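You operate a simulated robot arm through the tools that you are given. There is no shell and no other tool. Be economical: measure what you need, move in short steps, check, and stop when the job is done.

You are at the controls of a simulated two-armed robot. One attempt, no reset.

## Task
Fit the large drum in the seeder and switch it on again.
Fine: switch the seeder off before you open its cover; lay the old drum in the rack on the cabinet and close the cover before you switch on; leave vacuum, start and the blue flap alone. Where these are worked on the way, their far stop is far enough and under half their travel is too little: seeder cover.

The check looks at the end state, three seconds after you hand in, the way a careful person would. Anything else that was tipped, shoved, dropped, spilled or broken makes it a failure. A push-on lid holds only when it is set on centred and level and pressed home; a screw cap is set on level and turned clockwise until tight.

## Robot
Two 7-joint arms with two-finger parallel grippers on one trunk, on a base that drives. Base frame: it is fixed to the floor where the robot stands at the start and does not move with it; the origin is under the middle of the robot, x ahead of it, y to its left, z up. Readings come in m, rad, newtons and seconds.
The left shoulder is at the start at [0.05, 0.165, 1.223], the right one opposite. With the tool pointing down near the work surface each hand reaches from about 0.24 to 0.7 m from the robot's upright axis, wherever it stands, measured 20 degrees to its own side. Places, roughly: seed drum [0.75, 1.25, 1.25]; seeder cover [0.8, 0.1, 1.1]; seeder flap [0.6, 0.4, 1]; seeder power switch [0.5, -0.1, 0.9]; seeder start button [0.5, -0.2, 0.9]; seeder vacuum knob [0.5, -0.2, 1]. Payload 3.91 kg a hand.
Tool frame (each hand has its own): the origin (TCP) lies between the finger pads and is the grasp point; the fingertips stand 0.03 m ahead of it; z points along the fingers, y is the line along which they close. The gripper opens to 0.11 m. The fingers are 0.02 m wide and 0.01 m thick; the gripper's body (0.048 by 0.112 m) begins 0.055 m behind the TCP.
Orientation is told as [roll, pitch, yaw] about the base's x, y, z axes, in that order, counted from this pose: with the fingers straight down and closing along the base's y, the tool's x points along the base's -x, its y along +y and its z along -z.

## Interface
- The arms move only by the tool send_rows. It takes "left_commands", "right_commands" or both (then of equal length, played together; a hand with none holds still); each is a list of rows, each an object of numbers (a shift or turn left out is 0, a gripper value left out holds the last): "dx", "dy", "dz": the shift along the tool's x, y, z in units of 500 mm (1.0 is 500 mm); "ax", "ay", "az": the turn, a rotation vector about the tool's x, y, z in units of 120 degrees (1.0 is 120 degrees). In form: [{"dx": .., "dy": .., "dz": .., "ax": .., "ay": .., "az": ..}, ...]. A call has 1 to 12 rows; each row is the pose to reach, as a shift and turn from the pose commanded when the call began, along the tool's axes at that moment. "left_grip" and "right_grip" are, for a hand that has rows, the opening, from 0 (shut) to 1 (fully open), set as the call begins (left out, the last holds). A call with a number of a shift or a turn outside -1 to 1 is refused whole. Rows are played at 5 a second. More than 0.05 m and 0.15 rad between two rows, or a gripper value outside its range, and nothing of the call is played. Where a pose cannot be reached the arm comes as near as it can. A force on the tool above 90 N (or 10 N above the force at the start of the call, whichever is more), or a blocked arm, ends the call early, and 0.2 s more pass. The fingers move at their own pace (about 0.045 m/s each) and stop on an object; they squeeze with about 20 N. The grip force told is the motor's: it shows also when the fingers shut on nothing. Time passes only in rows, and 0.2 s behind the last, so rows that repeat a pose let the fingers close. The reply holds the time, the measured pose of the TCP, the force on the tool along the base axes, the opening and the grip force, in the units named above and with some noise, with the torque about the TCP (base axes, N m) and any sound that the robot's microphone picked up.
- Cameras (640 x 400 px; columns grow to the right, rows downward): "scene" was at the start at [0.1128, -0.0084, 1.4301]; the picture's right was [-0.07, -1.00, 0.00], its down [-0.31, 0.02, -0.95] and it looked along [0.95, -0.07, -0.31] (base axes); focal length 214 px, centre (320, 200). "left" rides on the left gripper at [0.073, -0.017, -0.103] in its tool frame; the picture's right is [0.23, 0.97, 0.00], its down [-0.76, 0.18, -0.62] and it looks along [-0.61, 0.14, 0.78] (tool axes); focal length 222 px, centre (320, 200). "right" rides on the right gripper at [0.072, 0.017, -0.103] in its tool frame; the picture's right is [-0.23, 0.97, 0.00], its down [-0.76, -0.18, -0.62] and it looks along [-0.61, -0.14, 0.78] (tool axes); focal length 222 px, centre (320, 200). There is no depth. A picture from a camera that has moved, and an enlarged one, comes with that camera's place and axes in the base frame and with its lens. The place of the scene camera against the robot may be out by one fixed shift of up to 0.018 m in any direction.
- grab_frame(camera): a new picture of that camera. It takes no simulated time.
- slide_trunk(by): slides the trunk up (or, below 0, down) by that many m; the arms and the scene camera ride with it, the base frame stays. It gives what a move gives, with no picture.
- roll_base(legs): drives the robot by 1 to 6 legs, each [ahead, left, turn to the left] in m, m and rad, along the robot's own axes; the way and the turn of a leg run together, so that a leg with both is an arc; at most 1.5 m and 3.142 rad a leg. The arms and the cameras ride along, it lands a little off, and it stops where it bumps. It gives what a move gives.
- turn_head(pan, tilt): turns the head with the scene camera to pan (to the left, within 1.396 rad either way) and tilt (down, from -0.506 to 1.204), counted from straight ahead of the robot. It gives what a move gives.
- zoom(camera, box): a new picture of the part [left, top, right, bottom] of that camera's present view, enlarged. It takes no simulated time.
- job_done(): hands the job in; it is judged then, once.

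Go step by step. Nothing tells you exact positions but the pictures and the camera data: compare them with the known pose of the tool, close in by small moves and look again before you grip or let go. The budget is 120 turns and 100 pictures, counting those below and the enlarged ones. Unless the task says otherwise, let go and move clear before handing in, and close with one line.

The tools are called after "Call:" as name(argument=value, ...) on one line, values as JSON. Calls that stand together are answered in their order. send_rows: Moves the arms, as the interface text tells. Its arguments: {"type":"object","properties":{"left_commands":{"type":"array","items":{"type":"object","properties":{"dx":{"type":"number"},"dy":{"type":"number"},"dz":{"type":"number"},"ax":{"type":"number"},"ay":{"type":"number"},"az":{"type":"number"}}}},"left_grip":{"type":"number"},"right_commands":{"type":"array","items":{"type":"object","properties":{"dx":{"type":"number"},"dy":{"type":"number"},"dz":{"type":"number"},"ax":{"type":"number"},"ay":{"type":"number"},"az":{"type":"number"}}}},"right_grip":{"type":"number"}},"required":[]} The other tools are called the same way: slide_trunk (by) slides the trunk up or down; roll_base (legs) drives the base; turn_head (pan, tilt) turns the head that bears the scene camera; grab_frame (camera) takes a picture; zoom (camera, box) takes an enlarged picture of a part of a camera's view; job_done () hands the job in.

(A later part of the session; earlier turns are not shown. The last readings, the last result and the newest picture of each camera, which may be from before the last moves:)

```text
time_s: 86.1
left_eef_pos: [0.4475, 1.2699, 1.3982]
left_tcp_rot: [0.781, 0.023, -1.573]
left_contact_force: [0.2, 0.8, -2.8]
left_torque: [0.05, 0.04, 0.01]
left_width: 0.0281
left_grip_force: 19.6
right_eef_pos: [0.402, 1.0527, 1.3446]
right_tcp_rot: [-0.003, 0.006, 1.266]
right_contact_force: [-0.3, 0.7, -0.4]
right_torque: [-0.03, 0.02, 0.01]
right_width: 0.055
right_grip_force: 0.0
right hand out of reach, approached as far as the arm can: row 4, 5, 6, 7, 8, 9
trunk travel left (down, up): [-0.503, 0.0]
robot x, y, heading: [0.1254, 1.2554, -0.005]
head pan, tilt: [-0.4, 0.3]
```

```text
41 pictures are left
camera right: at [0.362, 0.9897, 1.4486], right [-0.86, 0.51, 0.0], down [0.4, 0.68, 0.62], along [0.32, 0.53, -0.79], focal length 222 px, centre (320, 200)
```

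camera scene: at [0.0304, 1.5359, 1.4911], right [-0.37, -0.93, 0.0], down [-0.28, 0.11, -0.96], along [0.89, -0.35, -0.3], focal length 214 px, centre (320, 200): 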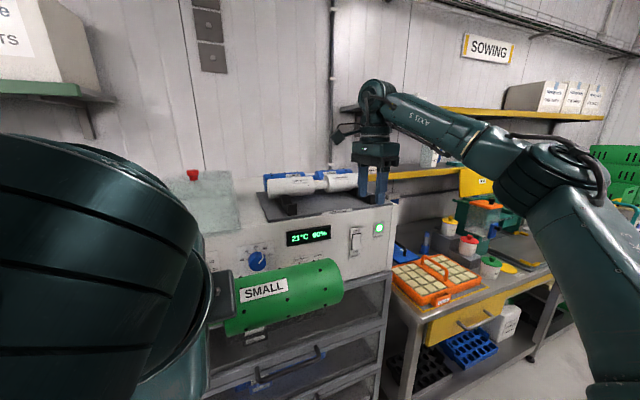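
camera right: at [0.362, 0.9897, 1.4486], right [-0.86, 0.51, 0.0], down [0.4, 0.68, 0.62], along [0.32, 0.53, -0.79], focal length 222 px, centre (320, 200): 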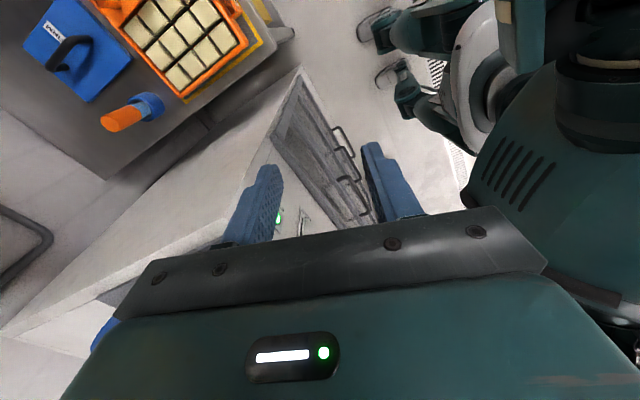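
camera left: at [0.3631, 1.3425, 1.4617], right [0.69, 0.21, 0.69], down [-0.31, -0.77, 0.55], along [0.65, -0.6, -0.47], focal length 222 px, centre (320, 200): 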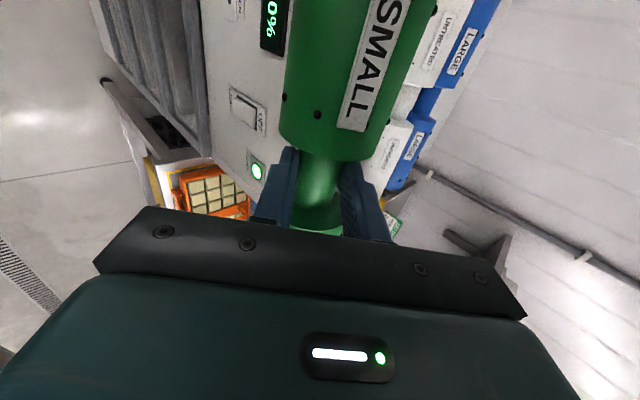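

That view is not useful and the right hand drifted close to the drum, so I take it away to the right again.

Call:
send_rows(right_commands=[{"dx": 0.05, "dy": -0.015, "dz": -0.02}, {"dx": 0.12, "dy": -0.03, "dz": -0.04}, {"dx": 0.19, "dy": -0.06, "dz": -0.06, "az": 0.07}, {"dx": 0.26, "dy": -0.08, "dz": -0.08, "az": 0.14}, {"dx": 0.3, "dy": -0.09, "dz": -0.1, "az": 0.21}, {"dx": 0.3, "dy": -0.09, "dz": -0.1, "az": 0.28}, {"dx": 0.3, "dy": -0.09, "dz": -0.1, "az": 0.35}, {"dx": 0.3, "dy": -0.09, "dz": -0.1, "az": 0.42}, {"dx": 0.3, "dy": -0.09, "dz": -0.1, "az": 0.49}, {"dx": 0.3, "dy": -0.09, "dz": -0.1, "az": 0.56}, {"dx": 0.3, "dy": -0.09, "dz": -0.1, "az": 0.6}])

Call:
turn_head(pan=-0.15, tilt=0.35)

Call:
grab_frame(camera="scene")

```text
time_s: 88.5
left_eef_pos: [0.4471, 1.2717, 1.3984]
left_tcp_rot: [0.78, 0.021, -1.573]
left_contact_force: [0.5, -0.2, -1.9]
left_torque: [0.05, 0.07, 0.02]
left_width: 0.0283
left_grip_force: 20.0
right_eef_pos: [0.424, 0.9182, 1.3801]
right_tcp_rot: [-0.008, -0.001, 0.007]
right_contact_force: [1.0, 0.0, -0.4]
right_torque: [0.0, 0.02, 0.02]
right_width: 0.0549
right_grip_force: 0.0
right hand out of reach, approached as far as the arm can: row 1, 2, 3, 4, 5, 6, 7, 8, 9, 10, 11
trunk travel left (down, up): [-0.503, 0.0]
robot x, y, heading: [0.1221, 1.2603, -0.006]
head pan, tilt: [-0.4, 0.3]
```

```text
time_s: 89.2
left_eef_pos: [0.4471, 1.2702, 1.3986]
left_tcp_rot: [0.78, 0.023, -1.573]
left_contact_force: [-0.9, -0.7, -3.1]
left_torque: [0.04, 0.06, 0.0]
left_width: 0.0283
left_grip_force: 20.5
right_eef_pos: [0.4244, 0.919, 1.3797]
right_tcp_rot: [-0.007, -0.002, 0.011]
right_contact_force: [0.4, 0.8, 0.1]
right_torque: [0.0, 0.06, -0.01]
right_width: 0.0551
right_grip_force: 0.0
trunk travel left (down, up): [-0.503, 0.0]
robot x, y, heading: [0.1216, 1.2559, -0.008]
head pan, tilt: [-0.15, 0.351]
```

```text
40 pictures are left
camera scene: at [0.2352, 1.2425, 1.4864], right [-0.16, -0.99, 0.0], down [-0.34, 0.05, -0.94], along [0.93, -0.15, -0.34], focal length 214 px, centre (320, 200)
```

scene: 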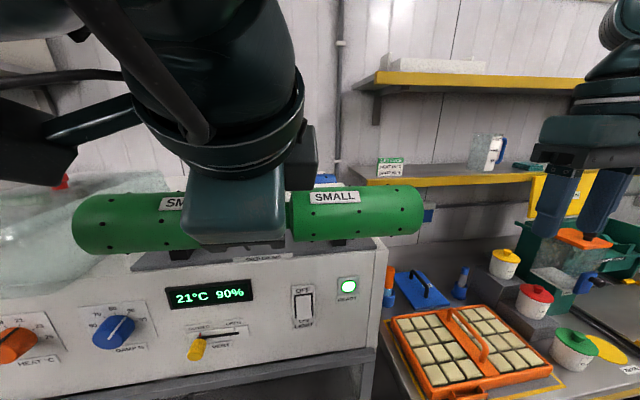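

The drum is level in hand in front of the rack. I move it above the empty slot at about (0.577, 1.287, 1.40).

Call:
send_rows(left_commands=[{"dx": 0.011, "dy": 0.06, "dz": 0.06}, {"dx": 0.022, "dy": 0.12, "dz": 0.12}, {"dx": 0.034, "dy": 0.185, "dz": 0.183}, {"dx": 0.034, "dy": 0.185, "dz": 0.183}])

Call:
grab_frame(camera="left")

Call:
grab_frame(camera="scene")

```text
time_s: 90.2
left_eef_pos: [0.4562, 1.2717, 1.3982]
left_tcp_rot: [0.781, 0.021, -1.572]
left_contact_force: [-0.1, 0.4, -4.1]
left_torque: [0.04, 0.03, 0.03]
left_width: 0.028
left_grip_force: 20.3
left hand out of reach, approached as far as the arm can: row 1, 2, 3, 4
right_eef_pos: [0.4251, 0.9179, 1.3808]
right_tcp_rot: [-0.008, -0.002, 0.01]
right_contact_force: [0.3, 0.4, -0.5]
right_torque: [0.0, -0.02, -0.01]
right_width: 0.0549
right_grip_force: 0.0
trunk travel left (down, up): [-0.503, 0.0]
robot x, y, heading: [0.1222, 1.2624, -0.005]
head pan, tilt: [-0.15, 0.351]
```

```text
39 pictures are left
camera left: at [0.3725, 1.3438, 1.4614], right [0.69, 0.21, 0.69], down [-0.31, -0.77, 0.55], along [0.65, -0.6, -0.47], focal length 222 px, centre (320, 200)
```

left: 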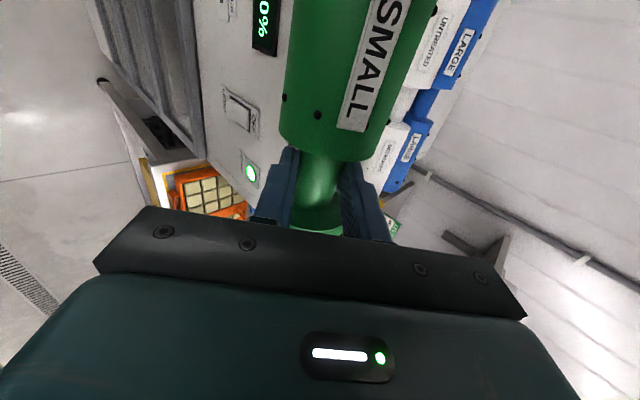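

```text
38 pictures are left
camera scene: at [0.2348, 1.2426, 1.4865], right [-0.16, -0.99, 0.0], down [-0.34, 0.05, -0.94], along [0.93, -0.15, -0.34], focal length 214 px, centre (320, 200)
```

scene: 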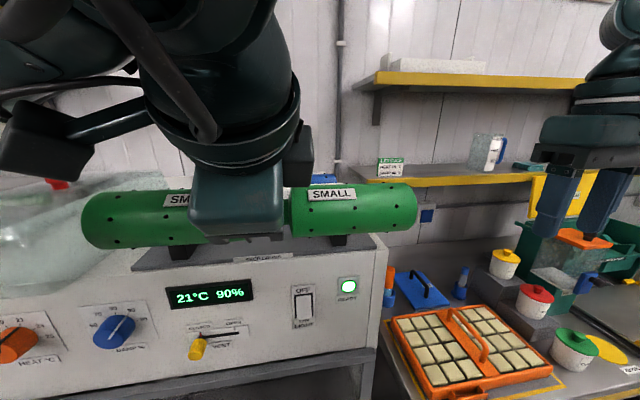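

The 45° tilt limits reach here; flatter works better. I tilt toward horizontal while moving above the slot.

Call:
send_rows(left_commands=[{"dx": 0.008, "dy": 0.0, "dz": 0.0, "ax": -0.06}, {"dx": 0.015, "dy": 0.04, "dz": 0.04, "ax": -0.12}, {"dx": 0.023, "dy": 0.09, "dz": 0.09, "ax": -0.19}, {"dx": 0.03, "dy": 0.14, "dz": 0.135, "ax": -0.19}, {"dx": 0.03, "dy": 0.172, "dz": 0.17, "ax": -0.19}, {"dx": 0.03, "dy": 0.172, "dz": 0.17, "ax": -0.19}])

Call:
grab_frame(camera="left")

Call:
grab_frame(camera="scene")

```text
time_s: 91.7
left_eef_pos: [0.5739, 1.2839, 1.4013]
left_tcp_rot: [1.178, 0.019, -1.572]
left_contact_force: [-1.2, 0.8, -3.1]
left_torque: [-0.02, 0.06, 0.01]
left_width: 0.0282
left_grip_force: 19.9
right_eef_pos: [0.4251, 0.9185, 1.3797]
right_tcp_rot: [-0.007, -0.003, 0.01]
right_contact_force: [0.3, -0.1, 0.0]
right_torque: [0.0, -0.02, 0.03]
right_width: 0.0549
right_grip_force: 0.1
trunk travel left (down, up): [-0.503, 0.0]
robot x, y, heading: [0.1265, 1.2576, -0.005]
head pan, tilt: [-0.15, 0.351]
```

```text
37 pictures are left
camera left: at [0.4726, 1.3563, 1.4262], right [0.37, 0.21, 0.9], down [-0.51, -0.77, 0.39], along [0.78, -0.6, -0.18], focal length 222 px, centre (320, 200)
```

left: 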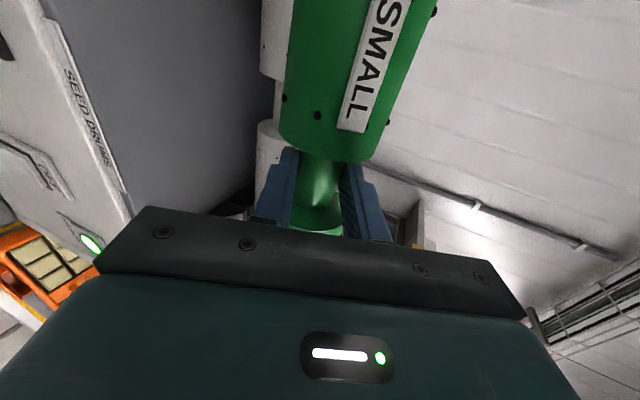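

```text
36 pictures are left
camera scene: at [0.2351, 1.2428, 1.4864], right [-0.16, -0.99, 0.0], down [-0.34, 0.05, -0.94], along [0.93, -0.15, -0.34], focal length 214 px, centre (320, 200)
```

scene: 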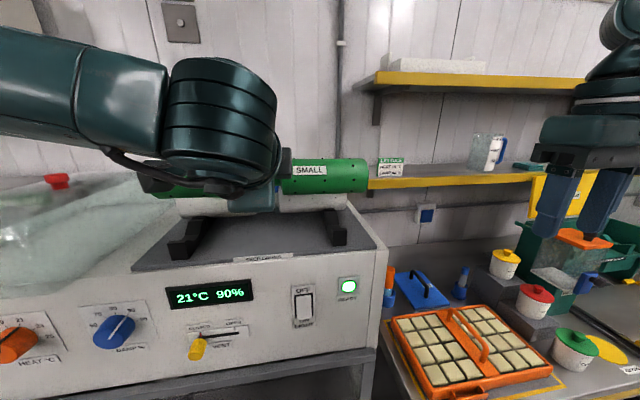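

Now the slot's blocks are visible. I zoom to judge alignment.

Call:
zoom(camera="scene", box=[120, 140, 400, 290])

```text
2.29 times, centred on (260, 215) of scene
camera zoom: at [0.2351, 1.2428, 1.4864], right [-0.16, -0.99, 0.0], down [-0.34, 0.05, -0.94], along [0.93, -0.15, -0.34], focal length 490 px, centre (457, 166)
```

zoom: 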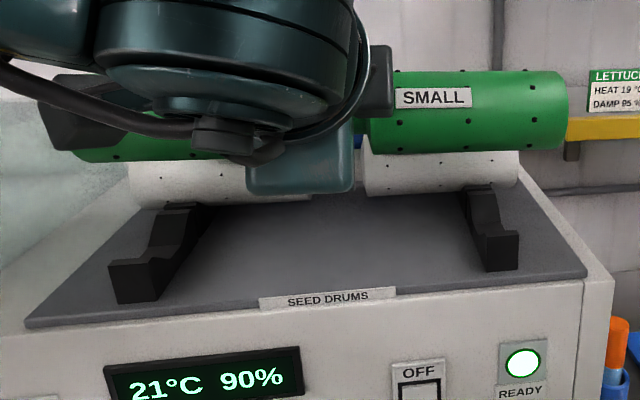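

Alignment looks right: posts at x≈0.545, valley near 0.58, y centre 1.28. I lower 4.5 cm and look again.

Call:
send_rows(left_commands=[{"dy": -0.027, "dz": 0.014}, {"dy": -0.054, "dz": 0.027}, {"dy": -0.081, "dz": 0.04}, {"dy": -0.081, "dz": 0.04}])

Call:
zoom(camera="scene", box=[120, 140, 400, 290])

```text
time_s: 92.7
left_eef_pos: [0.5764, 1.2835, 1.3544]
left_tcp_rot: [1.179, 0.023, -1.573]
left_contact_force: [-0.3, 0.6, -3.9]
left_torque: [0.02, 0.05, 0.0]
left_width: 0.0282
left_grip_force: 20.4
right_eef_pos: [0.4239, 0.9185, 1.3807]
right_tcp_rot: [-0.006, -0.001, 0.01]
right_contact_force: [-0.7, 0.4, 0.3]
right_torque: [0.01, -0.01, 0.02]
right_width: 0.0548
right_grip_force: 0.1
trunk travel left (down, up): [-0.503, 0.0]
robot x, y, heading: [0.1267, 1.2565, -0.006]
head pan, tilt: [-0.15, 0.351]
```

```text
2.29 times, centred on (260, 215) of scene
camera zoom: at [0.2351, 1.2426, 1.4864], right [-0.16, -0.99, 0.0], down [-0.34, 0.05, -0.94], along [0.93, -0.15, -0.34], focal length 490 px, centre (457, 166)
```

zoom: 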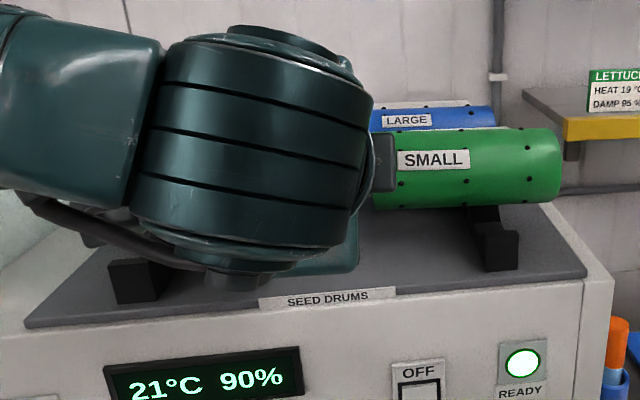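

It sits behind the front posts and above the valley. I lower slowly by about 1.5 cm and watch the force.

Call:
send_rows(left_commands=[{"dy": -0.0092, "dz": 0.0038}, {"dy": -0.0185, "dz": 0.0077}, {"dy": -0.0277, "dz": 0.0115}, {"dy": -0.0277, "dz": 0.0115}])

Call:
zoom(camera="scene", box=[120, 140, 400, 290])

```text
time_s: 93.7
left_eef_pos: [0.576, 1.2845, 1.3408]
left_tcp_rot: [1.178, 0.024, -1.573]
left_contact_force: [0.2, 0.2, -2.5]
left_torque: [0.0, 0.07, 0.0]
left_width: 0.0283
left_grip_force: 20.1
right_eef_pos: [0.4262, 0.9192, 1.3793]
right_tcp_rot: [-0.008, -0.001, 0.011]
right_contact_force: [0.6, 0.4, -0.2]
right_torque: [0.02, 0.02, 0.02]
right_width: 0.0551
right_grip_force: 0.0
trunk travel left (down, up): [-0.503, 0.0]
robot x, y, heading: [0.1213, 1.2598, -0.005]
head pan, tilt: [-0.15, 0.351]
```

```text
2.29 times, centred on (260, 215) of scene
camera zoom: at [0.2353, 1.2426, 1.4864], right [-0.16, -0.99, 0.0], down [-0.34, 0.05, -0.94], along [0.93, -0.15, -0.34], focal length 490 px, centre (457, 166)
```

zoom: 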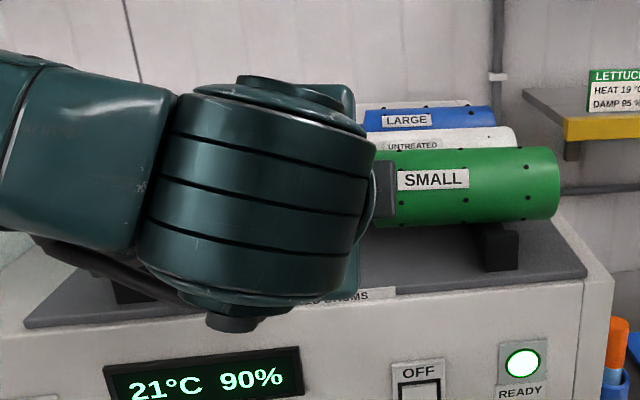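

No contact yet; I keep lowering in small steps.

Call:
send_rows(left_commands=[{"dy": -0.0065, "dz": 0.0027}, {"dy": -0.013, "dz": 0.0054}])

Call:
send_rows(left_commands=[{"dy": -0.0055, "dz": 0.0023}, {"dy": -0.0055, "dz": 0.0023}])

```text
time_s: 94.2
left_eef_pos: [0.5757, 1.2849, 1.3363]
left_tcp_rot: [1.184, 0.02, -1.573]
left_contact_force: [-3.7, 1.5, 7.3]
left_torque: [-0.24, -0.24, -0.02]
left_width: 0.0283
left_grip_force: 20.0
right_eef_pos: [0.4222, 0.9184, 1.3816]
right_tcp_rot: [-0.007, -0.001, 0.01]
right_contact_force: [-0.9, 0.0, -0.2]
right_torque: [-0.01, 0.03, 0.0]
right_width: 0.055
right_grip_force: 0.1
trunk travel left (down, up): [-0.503, 0.0]
robot x, y, heading: [0.1238, 1.2619, -0.003]
head pan, tilt: [-0.15, 0.351]
```

```text
time_s: 94.8
left_eef_pos: [0.5732, 1.2834, 1.3356]
left_tcp_rot: [1.189, 0.018, -1.572]
left_contact_force: [-6.2, 0.8, 22.7]
left_torque: [0.03, -0.78, 0.1]
left_width: 0.0286
left_grip_force: 20.6
right_eef_pos: [0.421, 0.918, 1.381]
right_tcp_rot: [-0.007, -0.003, 0.011]
right_contact_force: [-0.5, -0.6, -0.6]
right_torque: [0.0, 0.0, 0.0]
right_width: 0.0553
right_grip_force: 0.1
trunk travel left (down, up): [-0.503, 0.0]
robot x, y, heading: [0.1233, 1.2592, -0.007]
head pan, tilt: [-0.15, 0.351]
```

The drum is seated in the V-blocks (upward force about 23 N). I ease off, open the fingers a little and withdraw along the tool axis.

Call:
send_rows(left_commands=[{"dy": 0.004, "dz": -0.002}, {"dy": 0.004, "dz": -0.002}, {"dy": 0.004, "dz": -0.004}, {"dy": 0.004, "dz": -0.01}], left_grip=0.45)

Call:
grab_frame(camera="left")

```text
time_s: 95.8
left_eef_pos: [0.5733, 1.2844, 1.3347]
left_tcp_rot: [1.179, 0.023, -1.572]
left_contact_force: [-0.2, -0.5, 0.5]
left_torque: [-0.02, -0.01, -0.02]
left_width: 0.0496
left_grip_force: 0.0
right_eef_pos: [0.424, 0.9183, 1.3803]
right_tcp_rot: [-0.009, -0.001, 0.01]
right_contact_force: [0.2, -0.6, 0.0]
right_torque: [0.02, 0.02, 0.01]
right_width: 0.055
right_grip_force: 0.2
trunk travel left (down, up): [-0.503, 0.0]
robot x, y, heading: [0.125, 1.2592, -0.002]
head pan, tilt: [-0.15, 0.351]
```

```text
32 pictures are left
camera left: at [0.4705, 1.3566, 1.3596], right [0.37, 0.21, 0.9], down [-0.51, -0.77, 0.39], along [0.78, -0.6, -0.18], focal length 222 px, centre (320, 200)
```

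left: 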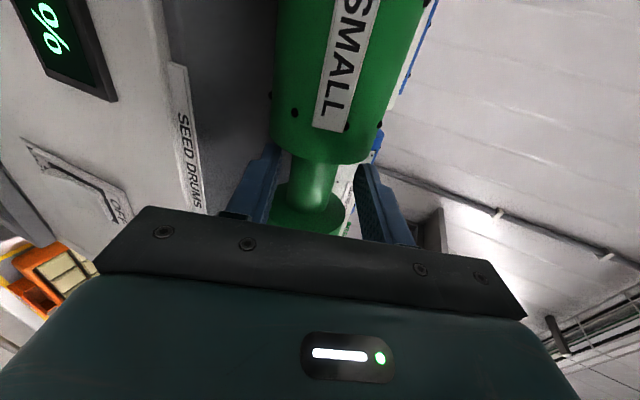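

Released. I withdraw the left hand back and up, clear of the rack.

Call:
send_rows(left_commands=[{"dy": -0.003, "dz": -0.05}, {"dy": -0.003, "dz": -0.13}, {"dz": -0.22}, {"dz": -0.3}, {"dz": -0.38, "dy": 0.04}, {"dz": -0.45, "dy": 0.08}])

Call:
turn_head(pan=0.05, tilt=0.35)

Call:
grab_frame(camera="scene")

```text
time_s: 97.1
left_eef_pos: [0.4435, 1.3096, 1.3884]
left_tcp_rot: [1.116, 0.149, -1.41]
left_contact_force: [0.4, 0.7, -0.6]
left_torque: [0.0, 0.01, 0.0]
left_width: 0.0496
left_grip_force: 0.1
right_eef_pos: [0.4241, 0.9184, 1.3806]
right_tcp_rot: [-0.007, -0.003, 0.008]
right_contact_force: [0.5, 0.5, 1.1]
right_torque: [0.01, -0.06, -0.02]
right_width: 0.0551
right_grip_force: 0.0
trunk travel left (down, up): [-0.503, 0.0]
robot x, y, heading: [0.1248, 1.2584, -0.001]
head pan, tilt: [-0.15, 0.351]
stopped in row 6 (left hand): the arm was blocked; the commanded pose is now the measured one
```

```text
time_s: 97.9
left_eef_pos: [0.4426, 1.3095, 1.389]
left_tcp_rot: [1.118, 0.144, -1.411]
left_contact_force: [-0.4, 0.6, -0.4]
left_torque: [0.0, 0.02, 0.0]
left_width: 0.0491
left_grip_force: 0.0
right_eef_pos: [0.424, 0.9176, 1.3798]
right_tcp_rot: [-0.009, -0.005, 0.011]
right_contact_force: [0.7, 0.9, 0.0]
right_torque: [-0.02, 0.02, -0.02]
right_width: 0.055
right_grip_force: 0.1
trunk travel left (down, up): [-0.503, 0.0]
robot x, y, heading: [0.1224, 1.2571, -0.007]
head pan, tilt: [0.051, 0.351]
```

```text
31 pictures are left
camera scene: at [0.2362, 1.2612, 1.4864], right [0.04, -1.0, 0.0], down [-0.34, -0.02, -0.94], along [0.94, 0.04, -0.34], focal length 214 px, centre (320, 200)
```

scene: 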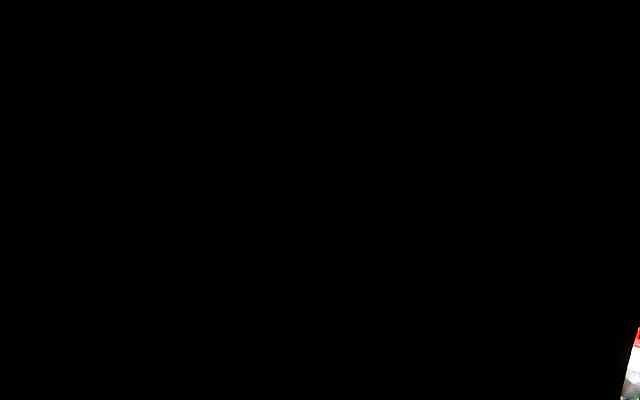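

The wrist ended up against the head, so I move the left hand to the left.

Call:
send_rows(left_commands=[{"dx": 0.06, "dz": 0.02}, {"dx": 0.14, "dz": 0.02}, {"dx": 0.22, "dz": 0.02}, {"dx": 0.3, "dz": 0.02}, {"dx": 0.38, "dz": 0.0}, {"dx": 0.46, "dz": -0.03}, {"dx": 0.5, "dz": -0.05}])

Call:
grab_frame(camera="scene")

```text
time_s: 99.5
left_eef_pos: [0.3557, 1.4473, 1.4099]
left_tcp_rot: [1.111, 0.146, -1.409]
left_contact_force: [-0.5, -0.3, -0.1]
left_torque: [0.0, -0.01, -0.03]
left_width: 0.0495
left_grip_force: 0.1
left hand out of reach, approached as far as the arm can: row 3, 4, 5, 6, 7
right_eef_pos: [0.4225, 0.9189, 1.3795]
right_tcp_rot: [-0.008, -0.003, 0.011]
right_contact_force: [-0.3, -0.1, 0.8]
right_torque: [-0.02, -0.04, 0.03]
right_width: 0.055
right_grip_force: 0.1
trunk travel left (down, up): [-0.503, 0.0]
robot x, y, heading: [0.1226, 1.2568, -0.007]
head pan, tilt: [0.051, 0.351]
```

```text
30 pictures are left
camera scene: at [0.2143, 1.315, 1.499], right [0.62, -0.79, 0.0], down [-0.17, -0.13, -0.98], along [0.77, 0.6, -0.22], focal length 214 px, centre (320, 200)
```

scene: 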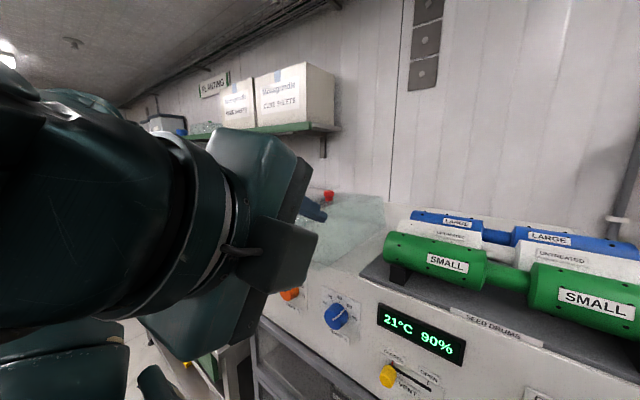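

The green drum lies well in the rack. The left wrist crowds the head, so I lower that hand in front of the cabinet and reset the head.

Call:
send_rows(left_commands=[{"dx": 0.02, "dy": -0.06, "dz": 0.03}, {"dx": 0.05, "dy": -0.12, "dz": 0.05}, {"dx": 0.08, "dy": -0.18, "dz": 0.07}, {"dx": 0.1, "dy": -0.24, "dz": 0.08}, {"dx": 0.13, "dy": -0.3, "dz": 0.1}, {"dx": 0.16, "dy": -0.36, "dz": 0.1}])

Call:
turn_head(pan=0.0, tilt=0.35)

Call:
grab_frame(camera="scene")

```text
time_s: 100.9
left_eef_pos: [0.2862, 1.4671, 1.4137]
left_tcp_rot: [1.115, 0.145, -1.413]
left_contact_force: [-0.5, -0.2, -0.3]
left_torque: [0.04, 0.0, 0.05]
left_width: 0.0495
left_grip_force: 0.1
left hand out of reach, approached as far as the arm can: row 1, 2, 3, 4, 5, 6
right_eef_pos: [0.4256, 0.9169, 1.3805]
right_tcp_rot: [-0.006, 0.001, 0.009]
right_contact_force: [-0.2, 0.2, -0.5]
right_torque: [0.01, -0.02, -0.01]
right_width: 0.0552
right_grip_force: 0.1
trunk travel left (down, up): [-0.503, 0.0]
robot x, y, heading: [0.1206, 1.2605, -0.006]
head pan, tilt: [0.051, 0.351]
```

```text
time_s: 101.5
left_eef_pos: [0.2865, 1.4694, 1.4132]
left_tcp_rot: [1.115, 0.144, -1.41]
left_contact_force: [0.9, 0.0, -0.7]
left_torque: [0.03, -0.02, -0.03]
left_width: 0.0495
left_grip_force: 0.1
right_eef_pos: [0.4233, 0.9194, 1.3803]
right_tcp_rot: [-0.007, -0.001, 0.011]
right_contact_force: [-0.4, -0.1, 0.1]
right_torque: [0.03, 0.05, -0.01]
right_width: 0.0549
right_grip_force: 0.0
trunk travel left (down, up): [-0.503, 0.0]
robot x, y, heading: [0.1245, 1.2592, -0.01]
head pan, tilt: [0.0, 0.351]
```

```text
29 pictures are left
camera scene: at [0.2363, 1.2566, 1.4864], right [-0.01, -1.0, 0.0], down [-0.34, 0.0, -0.94], along [0.94, -0.01, -0.34], focal length 214 px, centre (320, 200)
```

scene: 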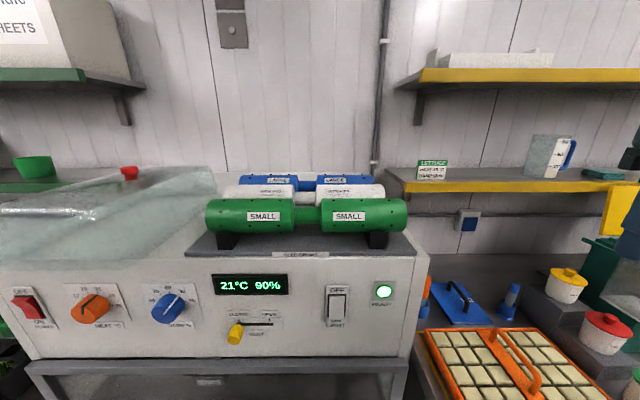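

A clear view now: green in front, white, then blue. I zoom in to fix the blue neck.

Call:
zoom(camera="scene", box=[190, 160, 430, 260])

```text
2.67 times, centred on (310, 210) of scene
camera zoom: at [0.2363, 1.2566, 1.4864], right [-0.01, -1.0, 0.0], down [-0.34, 0.0, -0.94], along [0.94, -0.01, -0.34], focal length 572 px, centre (347, 173)
```

zoom: 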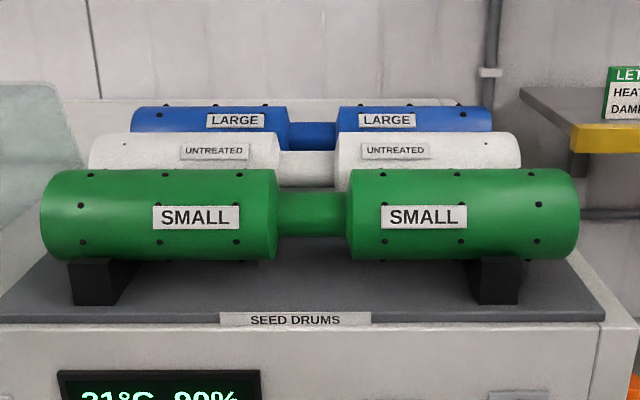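

The blue neck is at about (0.757, 1.284, 1.336), with a gap 43 mm wide. I turn the right hand to close along x, raise it, and drive forward and left for a good reach.

Call:
send_rows(right_commands=[{"az": 0.068, "dz": -0.02}, {"az": 0.136, "dz": -0.04}, {"az": 0.204, "dz": -0.06}, {"az": 0.272, "dz": -0.08}, {"az": 0.34, "dz": -0.1}, {"az": 0.408, "dz": -0.1}, {"az": 0.476, "dz": -0.1}, {"az": 0.544, "dz": -0.1}, {"az": 0.612, "dz": -0.1}, {"az": 0.68, "dz": -0.1}, {"az": 0.75, "dz": -0.1}], right_grip=0.6)

Call:
roll_base(legs=[[0, 0.13, 0.008], [0.1, 0, 0]])

```text
time_s: 103.9
left_eef_pos: [0.2858, 1.4677, 1.413]
left_tcp_rot: [1.115, 0.144, -1.409]
left_contact_force: [-0.7, 0.3, -0.3]
left_torque: [-0.01, -0.03, 0.0]
left_width: 0.0492
left_grip_force: 0.0
right_eef_pos: [0.442, 0.9296, 1.4179]
right_tcp_rot: [0.003, -0.007, -1.563]
right_contact_force: [0.6, 0.2, 0.4]
right_torque: [0.0, -0.04, 0.03]
right_width: 0.066
right_grip_force: 0.0
right hand out of reach, approached as far as the arm can: row 1, 2, 3, 4, 5, 6, 7, 8, 9, 10, 11
trunk travel left (down, up): [-0.503, 0.0]
robot x, y, heading: [0.1259, 1.2602, -0.002]
head pan, tilt: [0.0, 0.351]
```

```text
time_s: 106.4
left_eef_pos: [0.3406, 1.6009, 1.4123]
left_tcp_rot: [1.114, 0.146, -1.402]
left_contact_force: [-0.1, 0.9, 0.4]
left_torque: [0.04, -0.03, 0.0]
left_width: 0.0495
left_grip_force: 0.1
right_eef_pos: [0.4994, 1.0649, 1.4187]
right_tcp_rot: [0.0, -0.006, -1.556]
right_contact_force: [-0.3, -0.5, 0.6]
right_torque: [0.0, -0.03, 0.0]
right_width: 0.0659
right_grip_force: 0.1
trunk travel left (down, up): [-0.503, 0.0]
robot x, y, heading: [0.1778, 1.3925, 0.002]
head pan, tilt: [0.0, 0.351]
stopped in leg 2: the robot was blocked; the commanded pose is now the measured one
```

The base touched the cabinet front at x≈0.178, so I stop there. I move the right hand above the rack at z 1.42 toward the blue neck.

Call:
send_rows(right_commands=[{"dx": 0.06, "dy": 0.06}, {"dx": 0.12, "dy": 0.12}, {"dx": 0.18, "dy": 0.18}, {"dx": 0.24, "dy": 0.25}, {"dx": 0.3, "dy": 0.32}, {"dx": 0.36, "dy": 0.39}, {"dx": 0.4, "dy": 0.46, "az": 0.003}, {"dx": 0.43, "dy": 0.522, "az": 0.007}, {"dx": 0.43, "dy": 0.522, "az": 0.007}])

Call:
grab_frame(camera="right")

Call:
grab_frame(camera="scene")

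```text
time_s: 108.4
left_eef_pos: [0.3405, 1.6019, 1.413]
left_tcp_rot: [1.115, 0.145, -1.403]
left_contact_force: [0.7, -0.3, 0.5]
left_torque: [-0.03, 0.0, 0.0]
left_width: 0.0494
left_grip_force: 0.0
right_eef_pos: [0.7389, 1.2874, 1.4031]
right_tcp_rot: [0.0, -0.007, -1.567]
right_contact_force: [-0.3, -0.1, 0.0]
right_torque: [0.0, -0.01, 0.03]
right_width: 0.0661
right_grip_force: 0.0
right hand out of reach, approached as far as the arm can: row 8, 9
trunk travel left (down, up): [-0.503, 0.0]
robot x, y, heading: [0.1793, 1.3905, 0.001]
head pan, tilt: [0.0, 0.351]
```

```text
27 pictures are left
camera right: at [0.754, 1.3597, 1.506], right [0.97, -0.22, 0.0], down [-0.18, -0.76, 0.63], along [-0.14, -0.61, -0.78], focal length 222 px, centre (320, 200)
```

right: 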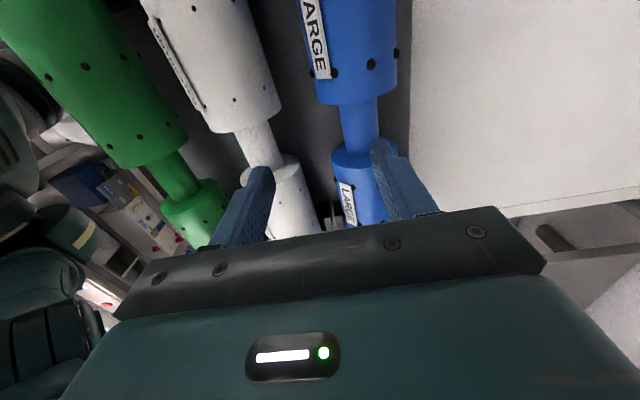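

```text
26 pictures are left
camera scene: at [0.2916, 1.3902, 1.4865], right [0.0, -1.0, 0.0], down [-0.34, 0.0, -0.94], along [0.94, 0.0, -0.34], focal length 214 px, centre (320, 200)
```

scene: 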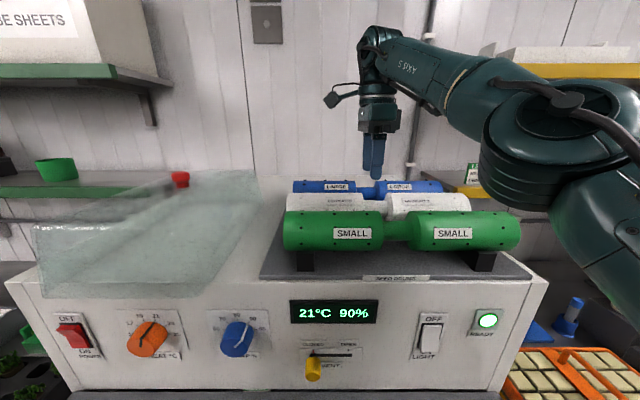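

The blue neck is slightly beyond the fingers, at x≈0.765, y≈1.289. I tilt the hand about 17° forward for more reach and line up 6 cm above the neck.

Call:
send_rows(right_commands=[{"dy": 0.004, "dz": 0.0, "ax": -0.05}, {"dx": 0.002, "dy": 0.01, "dz": 0.01, "ax": -0.1}, {"dx": 0.003, "dy": 0.016, "dz": 0.02, "ax": -0.143}, {"dx": 0.003, "dy": 0.016, "dz": 0.02, "ax": -0.143}], right_grip=0.52)

Call:
grab_frame(camera="right")

```text
time_s: 109.4
left_eef_pos: [0.3399, 1.603, 1.4125]
left_tcp_rot: [1.114, 0.145, -1.403]
left_contact_force: [-0.2, 0.2, -0.4]
left_torque: [-0.02, 0.01, 0.0]
left_width: 0.0496
left_grip_force: 0.1
right_eef_pos: [0.746, 1.2901, 1.3926]
right_tcp_rot: [0.302, -0.007, -1.57]
right_contact_force: [0.3, -0.2, -0.2]
right_torque: [0.01, 0.0, 0.02]
right_width: 0.0572
right_grip_force: 0.1
trunk travel left (down, up): [-0.503, 0.0]
robot x, y, heading: [0.1754, 1.3941, 0.004]
head pan, tilt: [0.0, 0.351]
```

```text
25 pictures are left
camera right: at [0.7301, 1.3619, 1.496], right [0.93, -0.22, 0.29], down [-0.35, -0.76, 0.55], along [0.1, -0.61, -0.78], focal length 222 px, centre (320, 200)
```

right: 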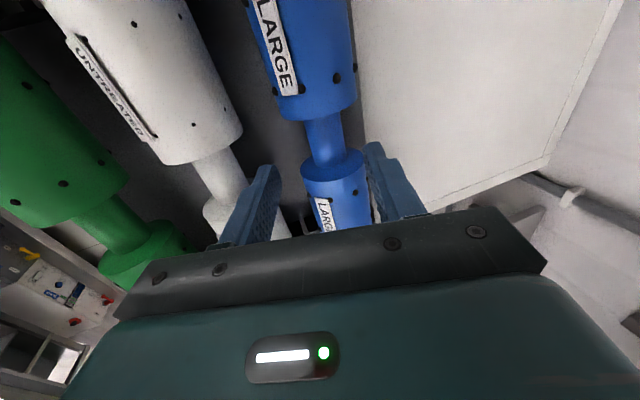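

The neck is close to the tool axis: I correct a few millimetres (+y, +x) and advance 5 cm.

Call:
send_rows(right_commands=[{"dx": 0.01, "dy": 0.008, "dz": 0.0}, {"dx": 0.01, "dy": 0.008, "dz": 0.03}, {"dx": 0.01, "dy": 0.008, "dz": 0.06}, {"dx": 0.01, "dy": 0.008, "dz": 0.09}, {"dx": 0.01, "dy": 0.008, "dz": 0.105}, {"dx": 0.01, "dy": 0.008, "dz": 0.105}])

Call:
grab_frame(camera="right")

```text
time_s: 110.8
left_eef_pos: [0.339, 1.6022, 1.4124]
left_tcp_rot: [1.115, 0.144, -1.403]
left_contact_force: [-0.7, 0.6, -1.0]
left_torque: [-0.01, 0.03, 0.0]
left_width: 0.0495
left_grip_force: 0.1
right_eef_pos: [0.764, 1.2944, 1.3434]
right_tcp_rot: [0.3, -0.007, -1.568]
right_contact_force: [0.0, -0.1, 0.5]
right_torque: [0.0, -0.01, 0.0]
right_width: 0.0572
right_grip_force: 0.0
trunk travel left (down, up): [-0.503, 0.0]
robot x, y, heading: [0.1793, 1.3907, -0.001]
head pan, tilt: [0.0, 0.351]
```

```text
24 pictures are left
camera right: at [0.7484, 1.3666, 1.4477], right [0.93, -0.22, 0.29], down [-0.35, -0.76, 0.55], along [0.1, -0.61, -0.79], focal length 222 px, centre (320, 200)
```

right: 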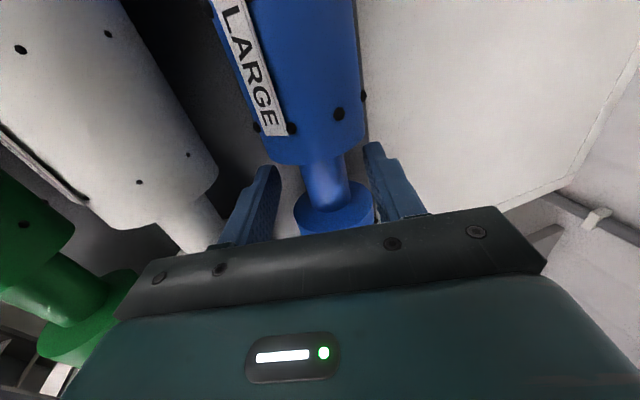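

The neck is centred between the fingers just as with the green drum. I close.

Call:
send_rows(right_commands=[{"dz": 0.0}, {"dz": 0.004}, {"dz": 0.004}, {"dz": 0.004}], right_grip=0.0)

Call:
send_rows(right_commands=[{"dy": 0.0118, "dz": -0.0382}, {"dy": 0.0236, "dz": -0.0764}, {"dy": 0.0355, "dz": -0.1146}, {"dy": 0.0355, "dz": -0.1146}])

Call:
grab_frame(camera="scene")

```text
time_s: 111.8
left_eef_pos: [0.3395, 1.602, 1.4128]
left_tcp_rot: [1.114, 0.146, -1.403]
left_contact_force: [-0.4, 0.4, 0.6]
left_torque: [0.0, -0.03, 0.02]
left_width: 0.0496
left_grip_force: 0.1
right_eef_pos: [0.7657, 1.294, 1.3457]
right_tcp_rot: [0.304, -0.007, -1.57]
right_contact_force: [2.6, 0.0, 9.7]
right_torque: [-0.25, -0.23, -0.03]
right_width: 0.0282
right_grip_force: 20.8
trunk travel left (down, up): [-0.503, 0.0]
robot x, y, heading: [0.1801, 1.3904, 0.004]
head pan, tilt: [0.0, 0.351]
```

```text
time_s: 112.8
left_eef_pos: [0.3409, 1.6013, 1.4133]
left_tcp_rot: [1.111, 0.142, -1.403]
left_contact_force: [-0.2, 0.0, 0.9]
left_torque: [0.02, 0.0, -0.03]
left_width: 0.0494
left_grip_force: 0.1
right_eef_pos: [0.7647, 1.295, 1.4027]
right_tcp_rot: [0.298, -0.006, -1.569]
right_contact_force: [0.1, -0.3, -4.0]
right_torque: [0.04, 0.05, 0.03]
right_width: 0.0284
right_grip_force: 19.9
trunk travel left (down, up): [-0.503, 0.0]
robot x, y, heading: [0.1804, 1.3913, 0.005]
head pan, tilt: [0.0, 0.351]
```

```text
23 pictures are left
camera scene: at [0.2926, 1.3899, 1.4864], right [0.0, -1.0, 0.0], down [-0.34, 0.0, -0.94], along [0.94, 0.0, -0.34], focal length 214 px, centre (320, 200)
```

scene: 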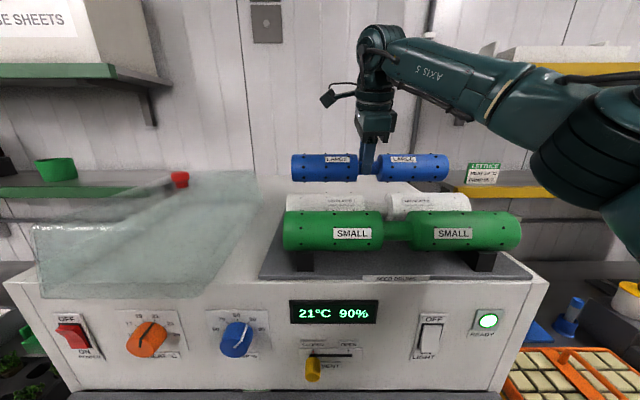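

The blue drum is held level. I raise it more, tilting the hand for reach, before drawing it back over the others.

Call:
send_rows(right_commands=[{"dy": 0.009, "dz": -0.028, "ax": -0.047}, {"dy": 0.018, "dz": -0.057, "ax": -0.095}, {"dy": 0.0266, "dz": -0.086, "ax": -0.143}, {"dy": 0.0266, "dz": -0.086, "ax": -0.143}])

```text
time_s: 113.8
left_eef_pos: [0.341, 1.6025, 1.4131]
left_tcp_rot: [1.112, 0.146, -1.403]
left_contact_force: [0.3, -0.7, 0.0]
left_torque: [0.0, -0.01, 0.01]
left_width: 0.0495
left_grip_force: 0.0
right_eef_pos: [0.766, 1.2964, 1.4471]
right_tcp_rot: [0.6, -0.007, -1.569]
right_contact_force: [-0.9, 0.1, -4.2]
right_torque: [0.0, 0.07, -0.03]
right_width: 0.0283
right_grip_force: 19.9
trunk travel left (down, up): [-0.503, 0.0]
robot x, y, heading: [0.1813, 1.3936, 0.004]
head pan, tilt: [0.0, 0.351]
```

It clears the others by 4 cm. I draw it back and to the right, then back the base out.

Call:
send_rows(right_commands=[{"dx": -0.02, "dy": -0.07, "dz": -0.05}, {"dx": -0.05, "dy": -0.14, "dz": -0.1}, {"dx": -0.09, "dy": -0.21, "dz": -0.15}, {"dx": -0.14, "dy": -0.28, "dz": -0.2}, {"dx": -0.19, "dy": -0.35, "dz": -0.25}, {"dx": -0.24, "dy": -0.415, "dz": -0.29}, {"dx": -0.24, "dy": -0.415, "dz": -0.29}])

Call:
roll_base(legs=[[-0.25, 0, 0]])

Call:
grab_frame(camera="scene")

```text
time_s: 115.4
left_eef_pos: [0.3428, 1.603, 1.4121]
left_tcp_rot: [1.113, 0.145, -1.402]
left_contact_force: [-0.3, 0.3, 1.1]
left_torque: [0.01, -0.01, -0.01]
left_width: 0.0495
left_grip_force: 0.2
right_eef_pos: [0.5144, 1.1748, 1.4489]
right_tcp_rot: [0.596, -0.007, -1.569]
right_contact_force: [0.2, -0.5, -3.2]
right_torque: [0.0, 0.05, 0.0]
right_width: 0.0283
right_grip_force: 19.9
trunk travel left (down, up): [-0.503, 0.0]
robot x, y, heading: [0.1824, 1.3922, -0.001]
head pan, tilt: [0.0, 0.351]
```

```text
time_s: 117.2
left_eef_pos: [0.0943, 1.603, 1.4135]
left_tcp_rot: [1.113, 0.145, -1.396]
left_contact_force: [-0.5, 0.9, 0.4]
left_torque: [0.02, 0.02, 0.01]
left_width: 0.0495
left_grip_force: 0.1
right_eef_pos: [0.2686, 1.1752, 1.449]
right_tcp_rot: [0.598, -0.006, -1.563]
right_contact_force: [0.2, -0.2, -2.8]
right_torque: [0.03, 0.04, -0.04]
right_width: 0.0284
right_grip_force: 19.7
trunk travel left (down, up): [-0.503, 0.0]
robot x, y, heading: [-0.0629, 1.3898, 0.006]
head pan, tilt: [0.0, 0.351]
```

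```text
22 pictures are left
camera scene: at [0.0474, 1.3898, 1.4865], right [0.01, -1.0, 0.0], down [-0.34, 0.0, -0.94], along [0.94, 0.01, -0.34], focal length 214 px, centre (320, 200)
```

scene: 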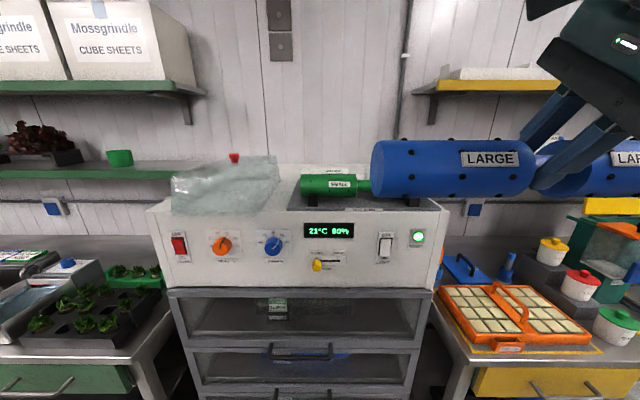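

All is in order there. I drive back right to the seeder.

Call:
roll_base(legs=[[0, -1.19, -0.006], [0.25, 0, 0]])

Call:
turn_head(pan=0.0, tilt=0.5)

Call:
grab_frame(camera="scene")

```text
time_s: 129.3
left_eef_pos: [0.3518, 0.4076, 1.4122]
left_tcp_rot: [1.114, 0.144, -1.416]
left_contact_force: [-0.3, 0.1, -0.3]
left_torque: [0.0, -0.02, 0.0]
left_width: 0.0494
left_grip_force: 0.0
right_eef_pos: [0.5175, -0.0216, 1.4502]
right_tcp_rot: [0.599, -0.006, -1.582]
right_contact_force: [0.4, 0.0, -3.3]
right_torque: [0.03, 0.05, 0.02]
right_width: 0.0283
right_grip_force: 20.1
trunk travel left (down, up): [-0.503, 0.0]
robot x, y, heading: [0.1857, 0.1965, -0.006]
head pan, tilt: [0.0, 0.351]
```

```text
time_s: 130.0
left_eef_pos: [0.3501, 0.4097, 1.4133]
left_tcp_rot: [1.114, 0.144, -1.415]
left_contact_force: [0.1, -0.7, 0.0]
left_torque: [-0.01, -0.02, -0.01]
left_width: 0.0496
left_grip_force: 0.1
right_eef_pos: [0.5163, -0.0212, 1.4521]
right_tcp_rot: [0.597, -0.006, -1.581]
right_contact_force: [-1.1, 0.4, -3.2]
right_torque: [0.01, 0.02, -0.04]
right_width: 0.0286
right_grip_force: 20.1
trunk travel left (down, up): [-0.503, 0.0]
robot x, y, heading: [0.1851, 0.202, -0.011]
head pan, tilt: [0.0, 0.499]
```

```text
21 pictures are left
camera scene: at [0.2976, 0.197, 1.4728], right [-0.01, -1.0, 0.0], down [-0.48, 0.01, -0.88], along [0.88, -0.01, -0.48], focal length 214 px, centre (320, 200)
```

scene: 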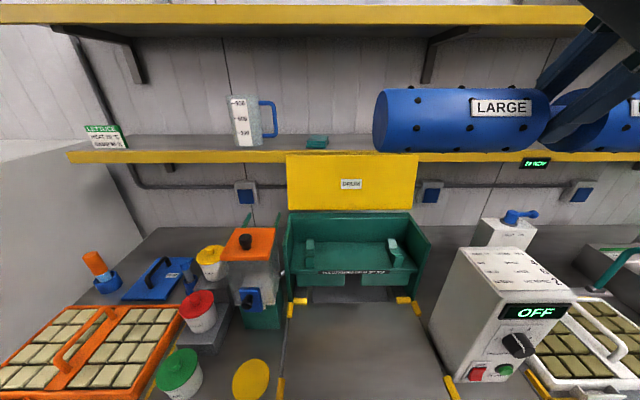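

The open seat with its two cradles is in view and matches my seat estimate (0.778, 0.099, 1.068). I bring the blue drum above it, staying high.

Call:
send_rows(right_commands=[{"dx": 0.08, "dy": 0.033, "dz": 0.0225}, {"dx": 0.16, "dy": 0.071, "dz": 0.073}, {"dx": 0.23, "dy": 0.118, "dz": 0.129}, {"dx": 0.24, "dy": 0.167, "dz": 0.198}, {"dx": 0.24, "dy": 0.206, "dz": 0.285}, {"dx": 0.24, "dy": 0.23, "dz": 0.374}, {"dx": 0.24, "dy": 0.246, "dz": 0.457}, {"dx": 0.24, "dy": 0.234, "dz": 0.546}, {"dx": 0.24, "dy": 0.199, "dz": 0.619}, {"dx": 0.24, "dy": 0.199, "dz": 0.619}])

Call:
grab_frame(camera="scene")

```text
refused: row 2 steps farther than a row can; nothing moved
```

```text
20 pictures are left
camera scene: at [0.2976, 0.197, 1.4728], right [-0.01, -1.0, 0.0], down [-0.48, 0.01, -0.88], along [0.88, -0.01, -0.48], focal length 214 px, centre (320, 200)
```

scene: 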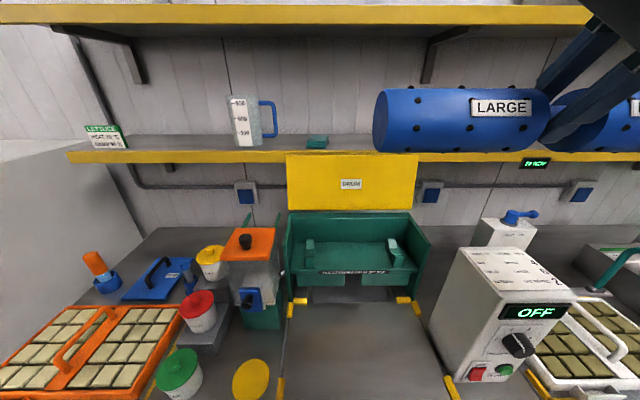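

One step was slightly too long; I resend with finer steps.

Call:
send_rows(right_commands=[{"dx": 0.06, "dy": 0.03, "dz": 0.0225}, {"dx": 0.12, "dy": 0.06, "dz": 0.06}, {"dx": 0.18, "dy": 0.09, "dz": 0.1}, {"dx": 0.23, "dy": 0.13, "dz": 0.15}, {"dx": 0.24, "dy": 0.167, "dz": 0.22}, {"dx": 0.24, "dy": 0.206, "dz": 0.295}, {"dx": 0.24, "dy": 0.23, "dz": 0.374}, {"dx": 0.24, "dy": 0.246, "dz": 0.457}, {"dx": 0.24, "dy": 0.234, "dz": 0.54}, {"dx": 0.24, "dy": 0.199, "dz": 0.619}, {"dx": 0.24, "dy": 0.199, "dz": 0.619}])

Call:
grab_frame(camera="scene")

```text
time_s: 132.4
left_eef_pos: [0.3501, 0.4092, 1.4136]
left_tcp_rot: [1.114, 0.145, -1.414]
left_contact_force: [0.2, -0.5, 0.2]
left_torque: [0.01, 0.04, 0.01]
left_width: 0.0493
left_grip_force: 0.1
right_eef_pos: [0.7747, 0.0969, 1.2494]
right_tcp_rot: [0.6, -0.006, -1.581]
right_contact_force: [-0.3, -0.4, -2.8]
right_torque: [0.02, 0.06, 0.02]
right_width: 0.0283
right_grip_force: 19.9
trunk travel left (down, up): [-0.503, 0.0]
robot x, y, heading: [0.1885, 0.1998, -0.013]
head pan, tilt: [0.0, 0.499]
```

```text
19 pictures are left
camera scene: at [0.2974, 0.1973, 1.4728], right [-0.01, -1.0, 0.0], down [-0.48, 0.01, -0.88], along [0.88, -0.01, -0.48], focal length 214 px, centre (320, 200)
```

scene: 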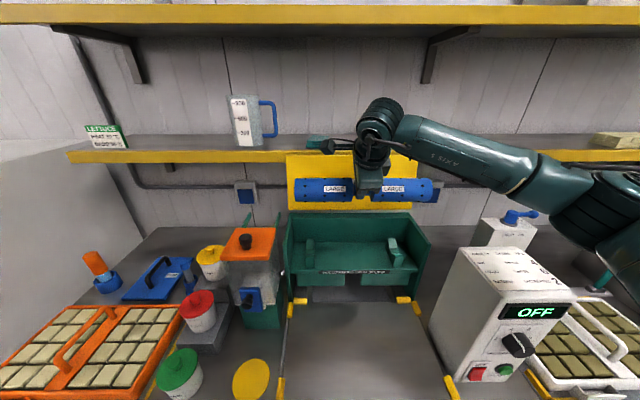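

The drum hangs above the seat. I zoom to check its centring against the cradles.

Call:
zoom(camera="scene", box=[270, 160, 450, 280])

Call:
grab_frame(camera="right")

```text
3.33 times, centred on (360, 220) of scene
camera zoom: at [0.2974, 0.1973, 1.4728], right [-0.01, -1.0, 0.0], down [-0.48, 0.01, -0.88], along [0.88, -0.01, -0.48], focal length 715 px, centre (187, 133)
```

zoom: 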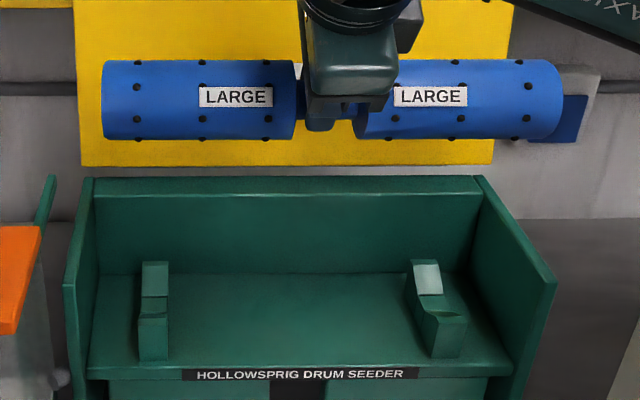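

```text
17 pictures are left
camera right: at [0.7316, 0.1695, 1.3431], right [0.8, -0.23, 0.55], down [-0.51, -0.75, 0.42], along [0.32, -0.62, -0.72], focal length 222 px, centre (320, 200)
```

right: 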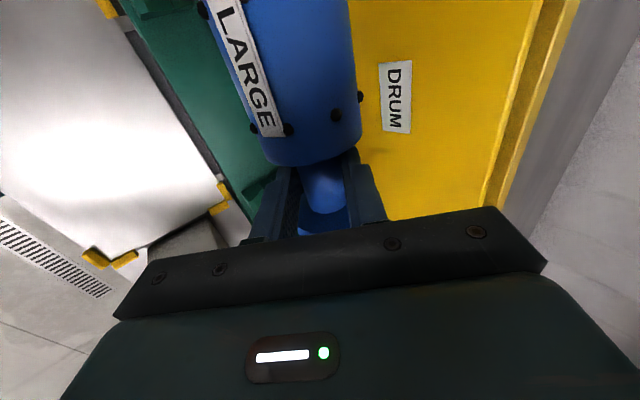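

The seat centre is y≈0.099 and the drum's centre about 0.089, so I shift +1 cm in y while lowering most of the way.

Call:
send_rows(right_commands=[{"dx": 0.02, "dy": -0.003, "dz": -0.002}, {"dx": 0.02, "dy": -0.035, "dz": 0.048}, {"dx": 0.02, "dy": -0.07, "dz": 0.097}, {"dx": 0.02, "dy": -0.105, "dz": 0.146}, {"dx": 0.02, "dy": -0.1406, "dz": 0.1946}, {"dx": 0.02, "dy": -0.1406, "dz": 0.1946}])

Call:
zoom(camera="scene", box=[270, 160, 450, 280])

```text
time_s: 133.8
left_eef_pos: [0.3506, 0.4083, 1.4131]
left_tcp_rot: [1.114, 0.144, -1.415]
left_contact_force: [-0.9, 0.0, 0.0]
left_torque: [-0.01, 0.01, -0.05]
left_width: 0.0494
left_grip_force: 0.1
right_eef_pos: [0.771, 0.1038, 1.1299]
right_tcp_rot: [0.598, -0.007, -1.584]
right_contact_force: [-0.1, 0.1, -3.5]
right_torque: [0.03, 0.06, 0.01]
right_width: 0.0284
right_grip_force: 19.5
trunk travel left (down, up): [-0.503, 0.0]
robot x, y, heading: [0.1894, 0.2011, -0.011]
head pan, tilt: [0.0, 0.499]
```

```text
3.33 times, centred on (360, 220) of scene
camera zoom: at [0.2977, 0.1972, 1.4728], right [-0.01, -1.0, 0.0], down [-0.48, 0.01, -0.88], along [0.88, -0.01, -0.48], focal length 715 px, centre (187, 133)
```

zoom: 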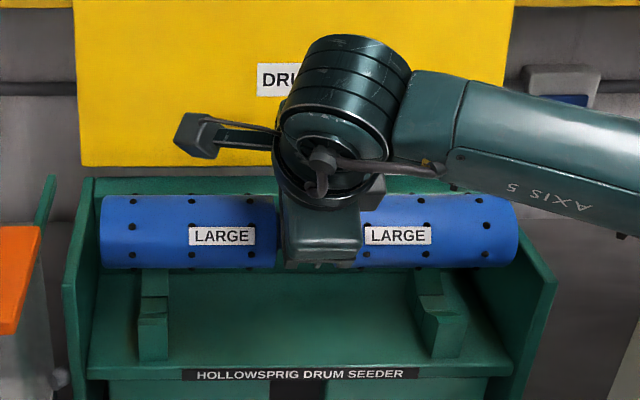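

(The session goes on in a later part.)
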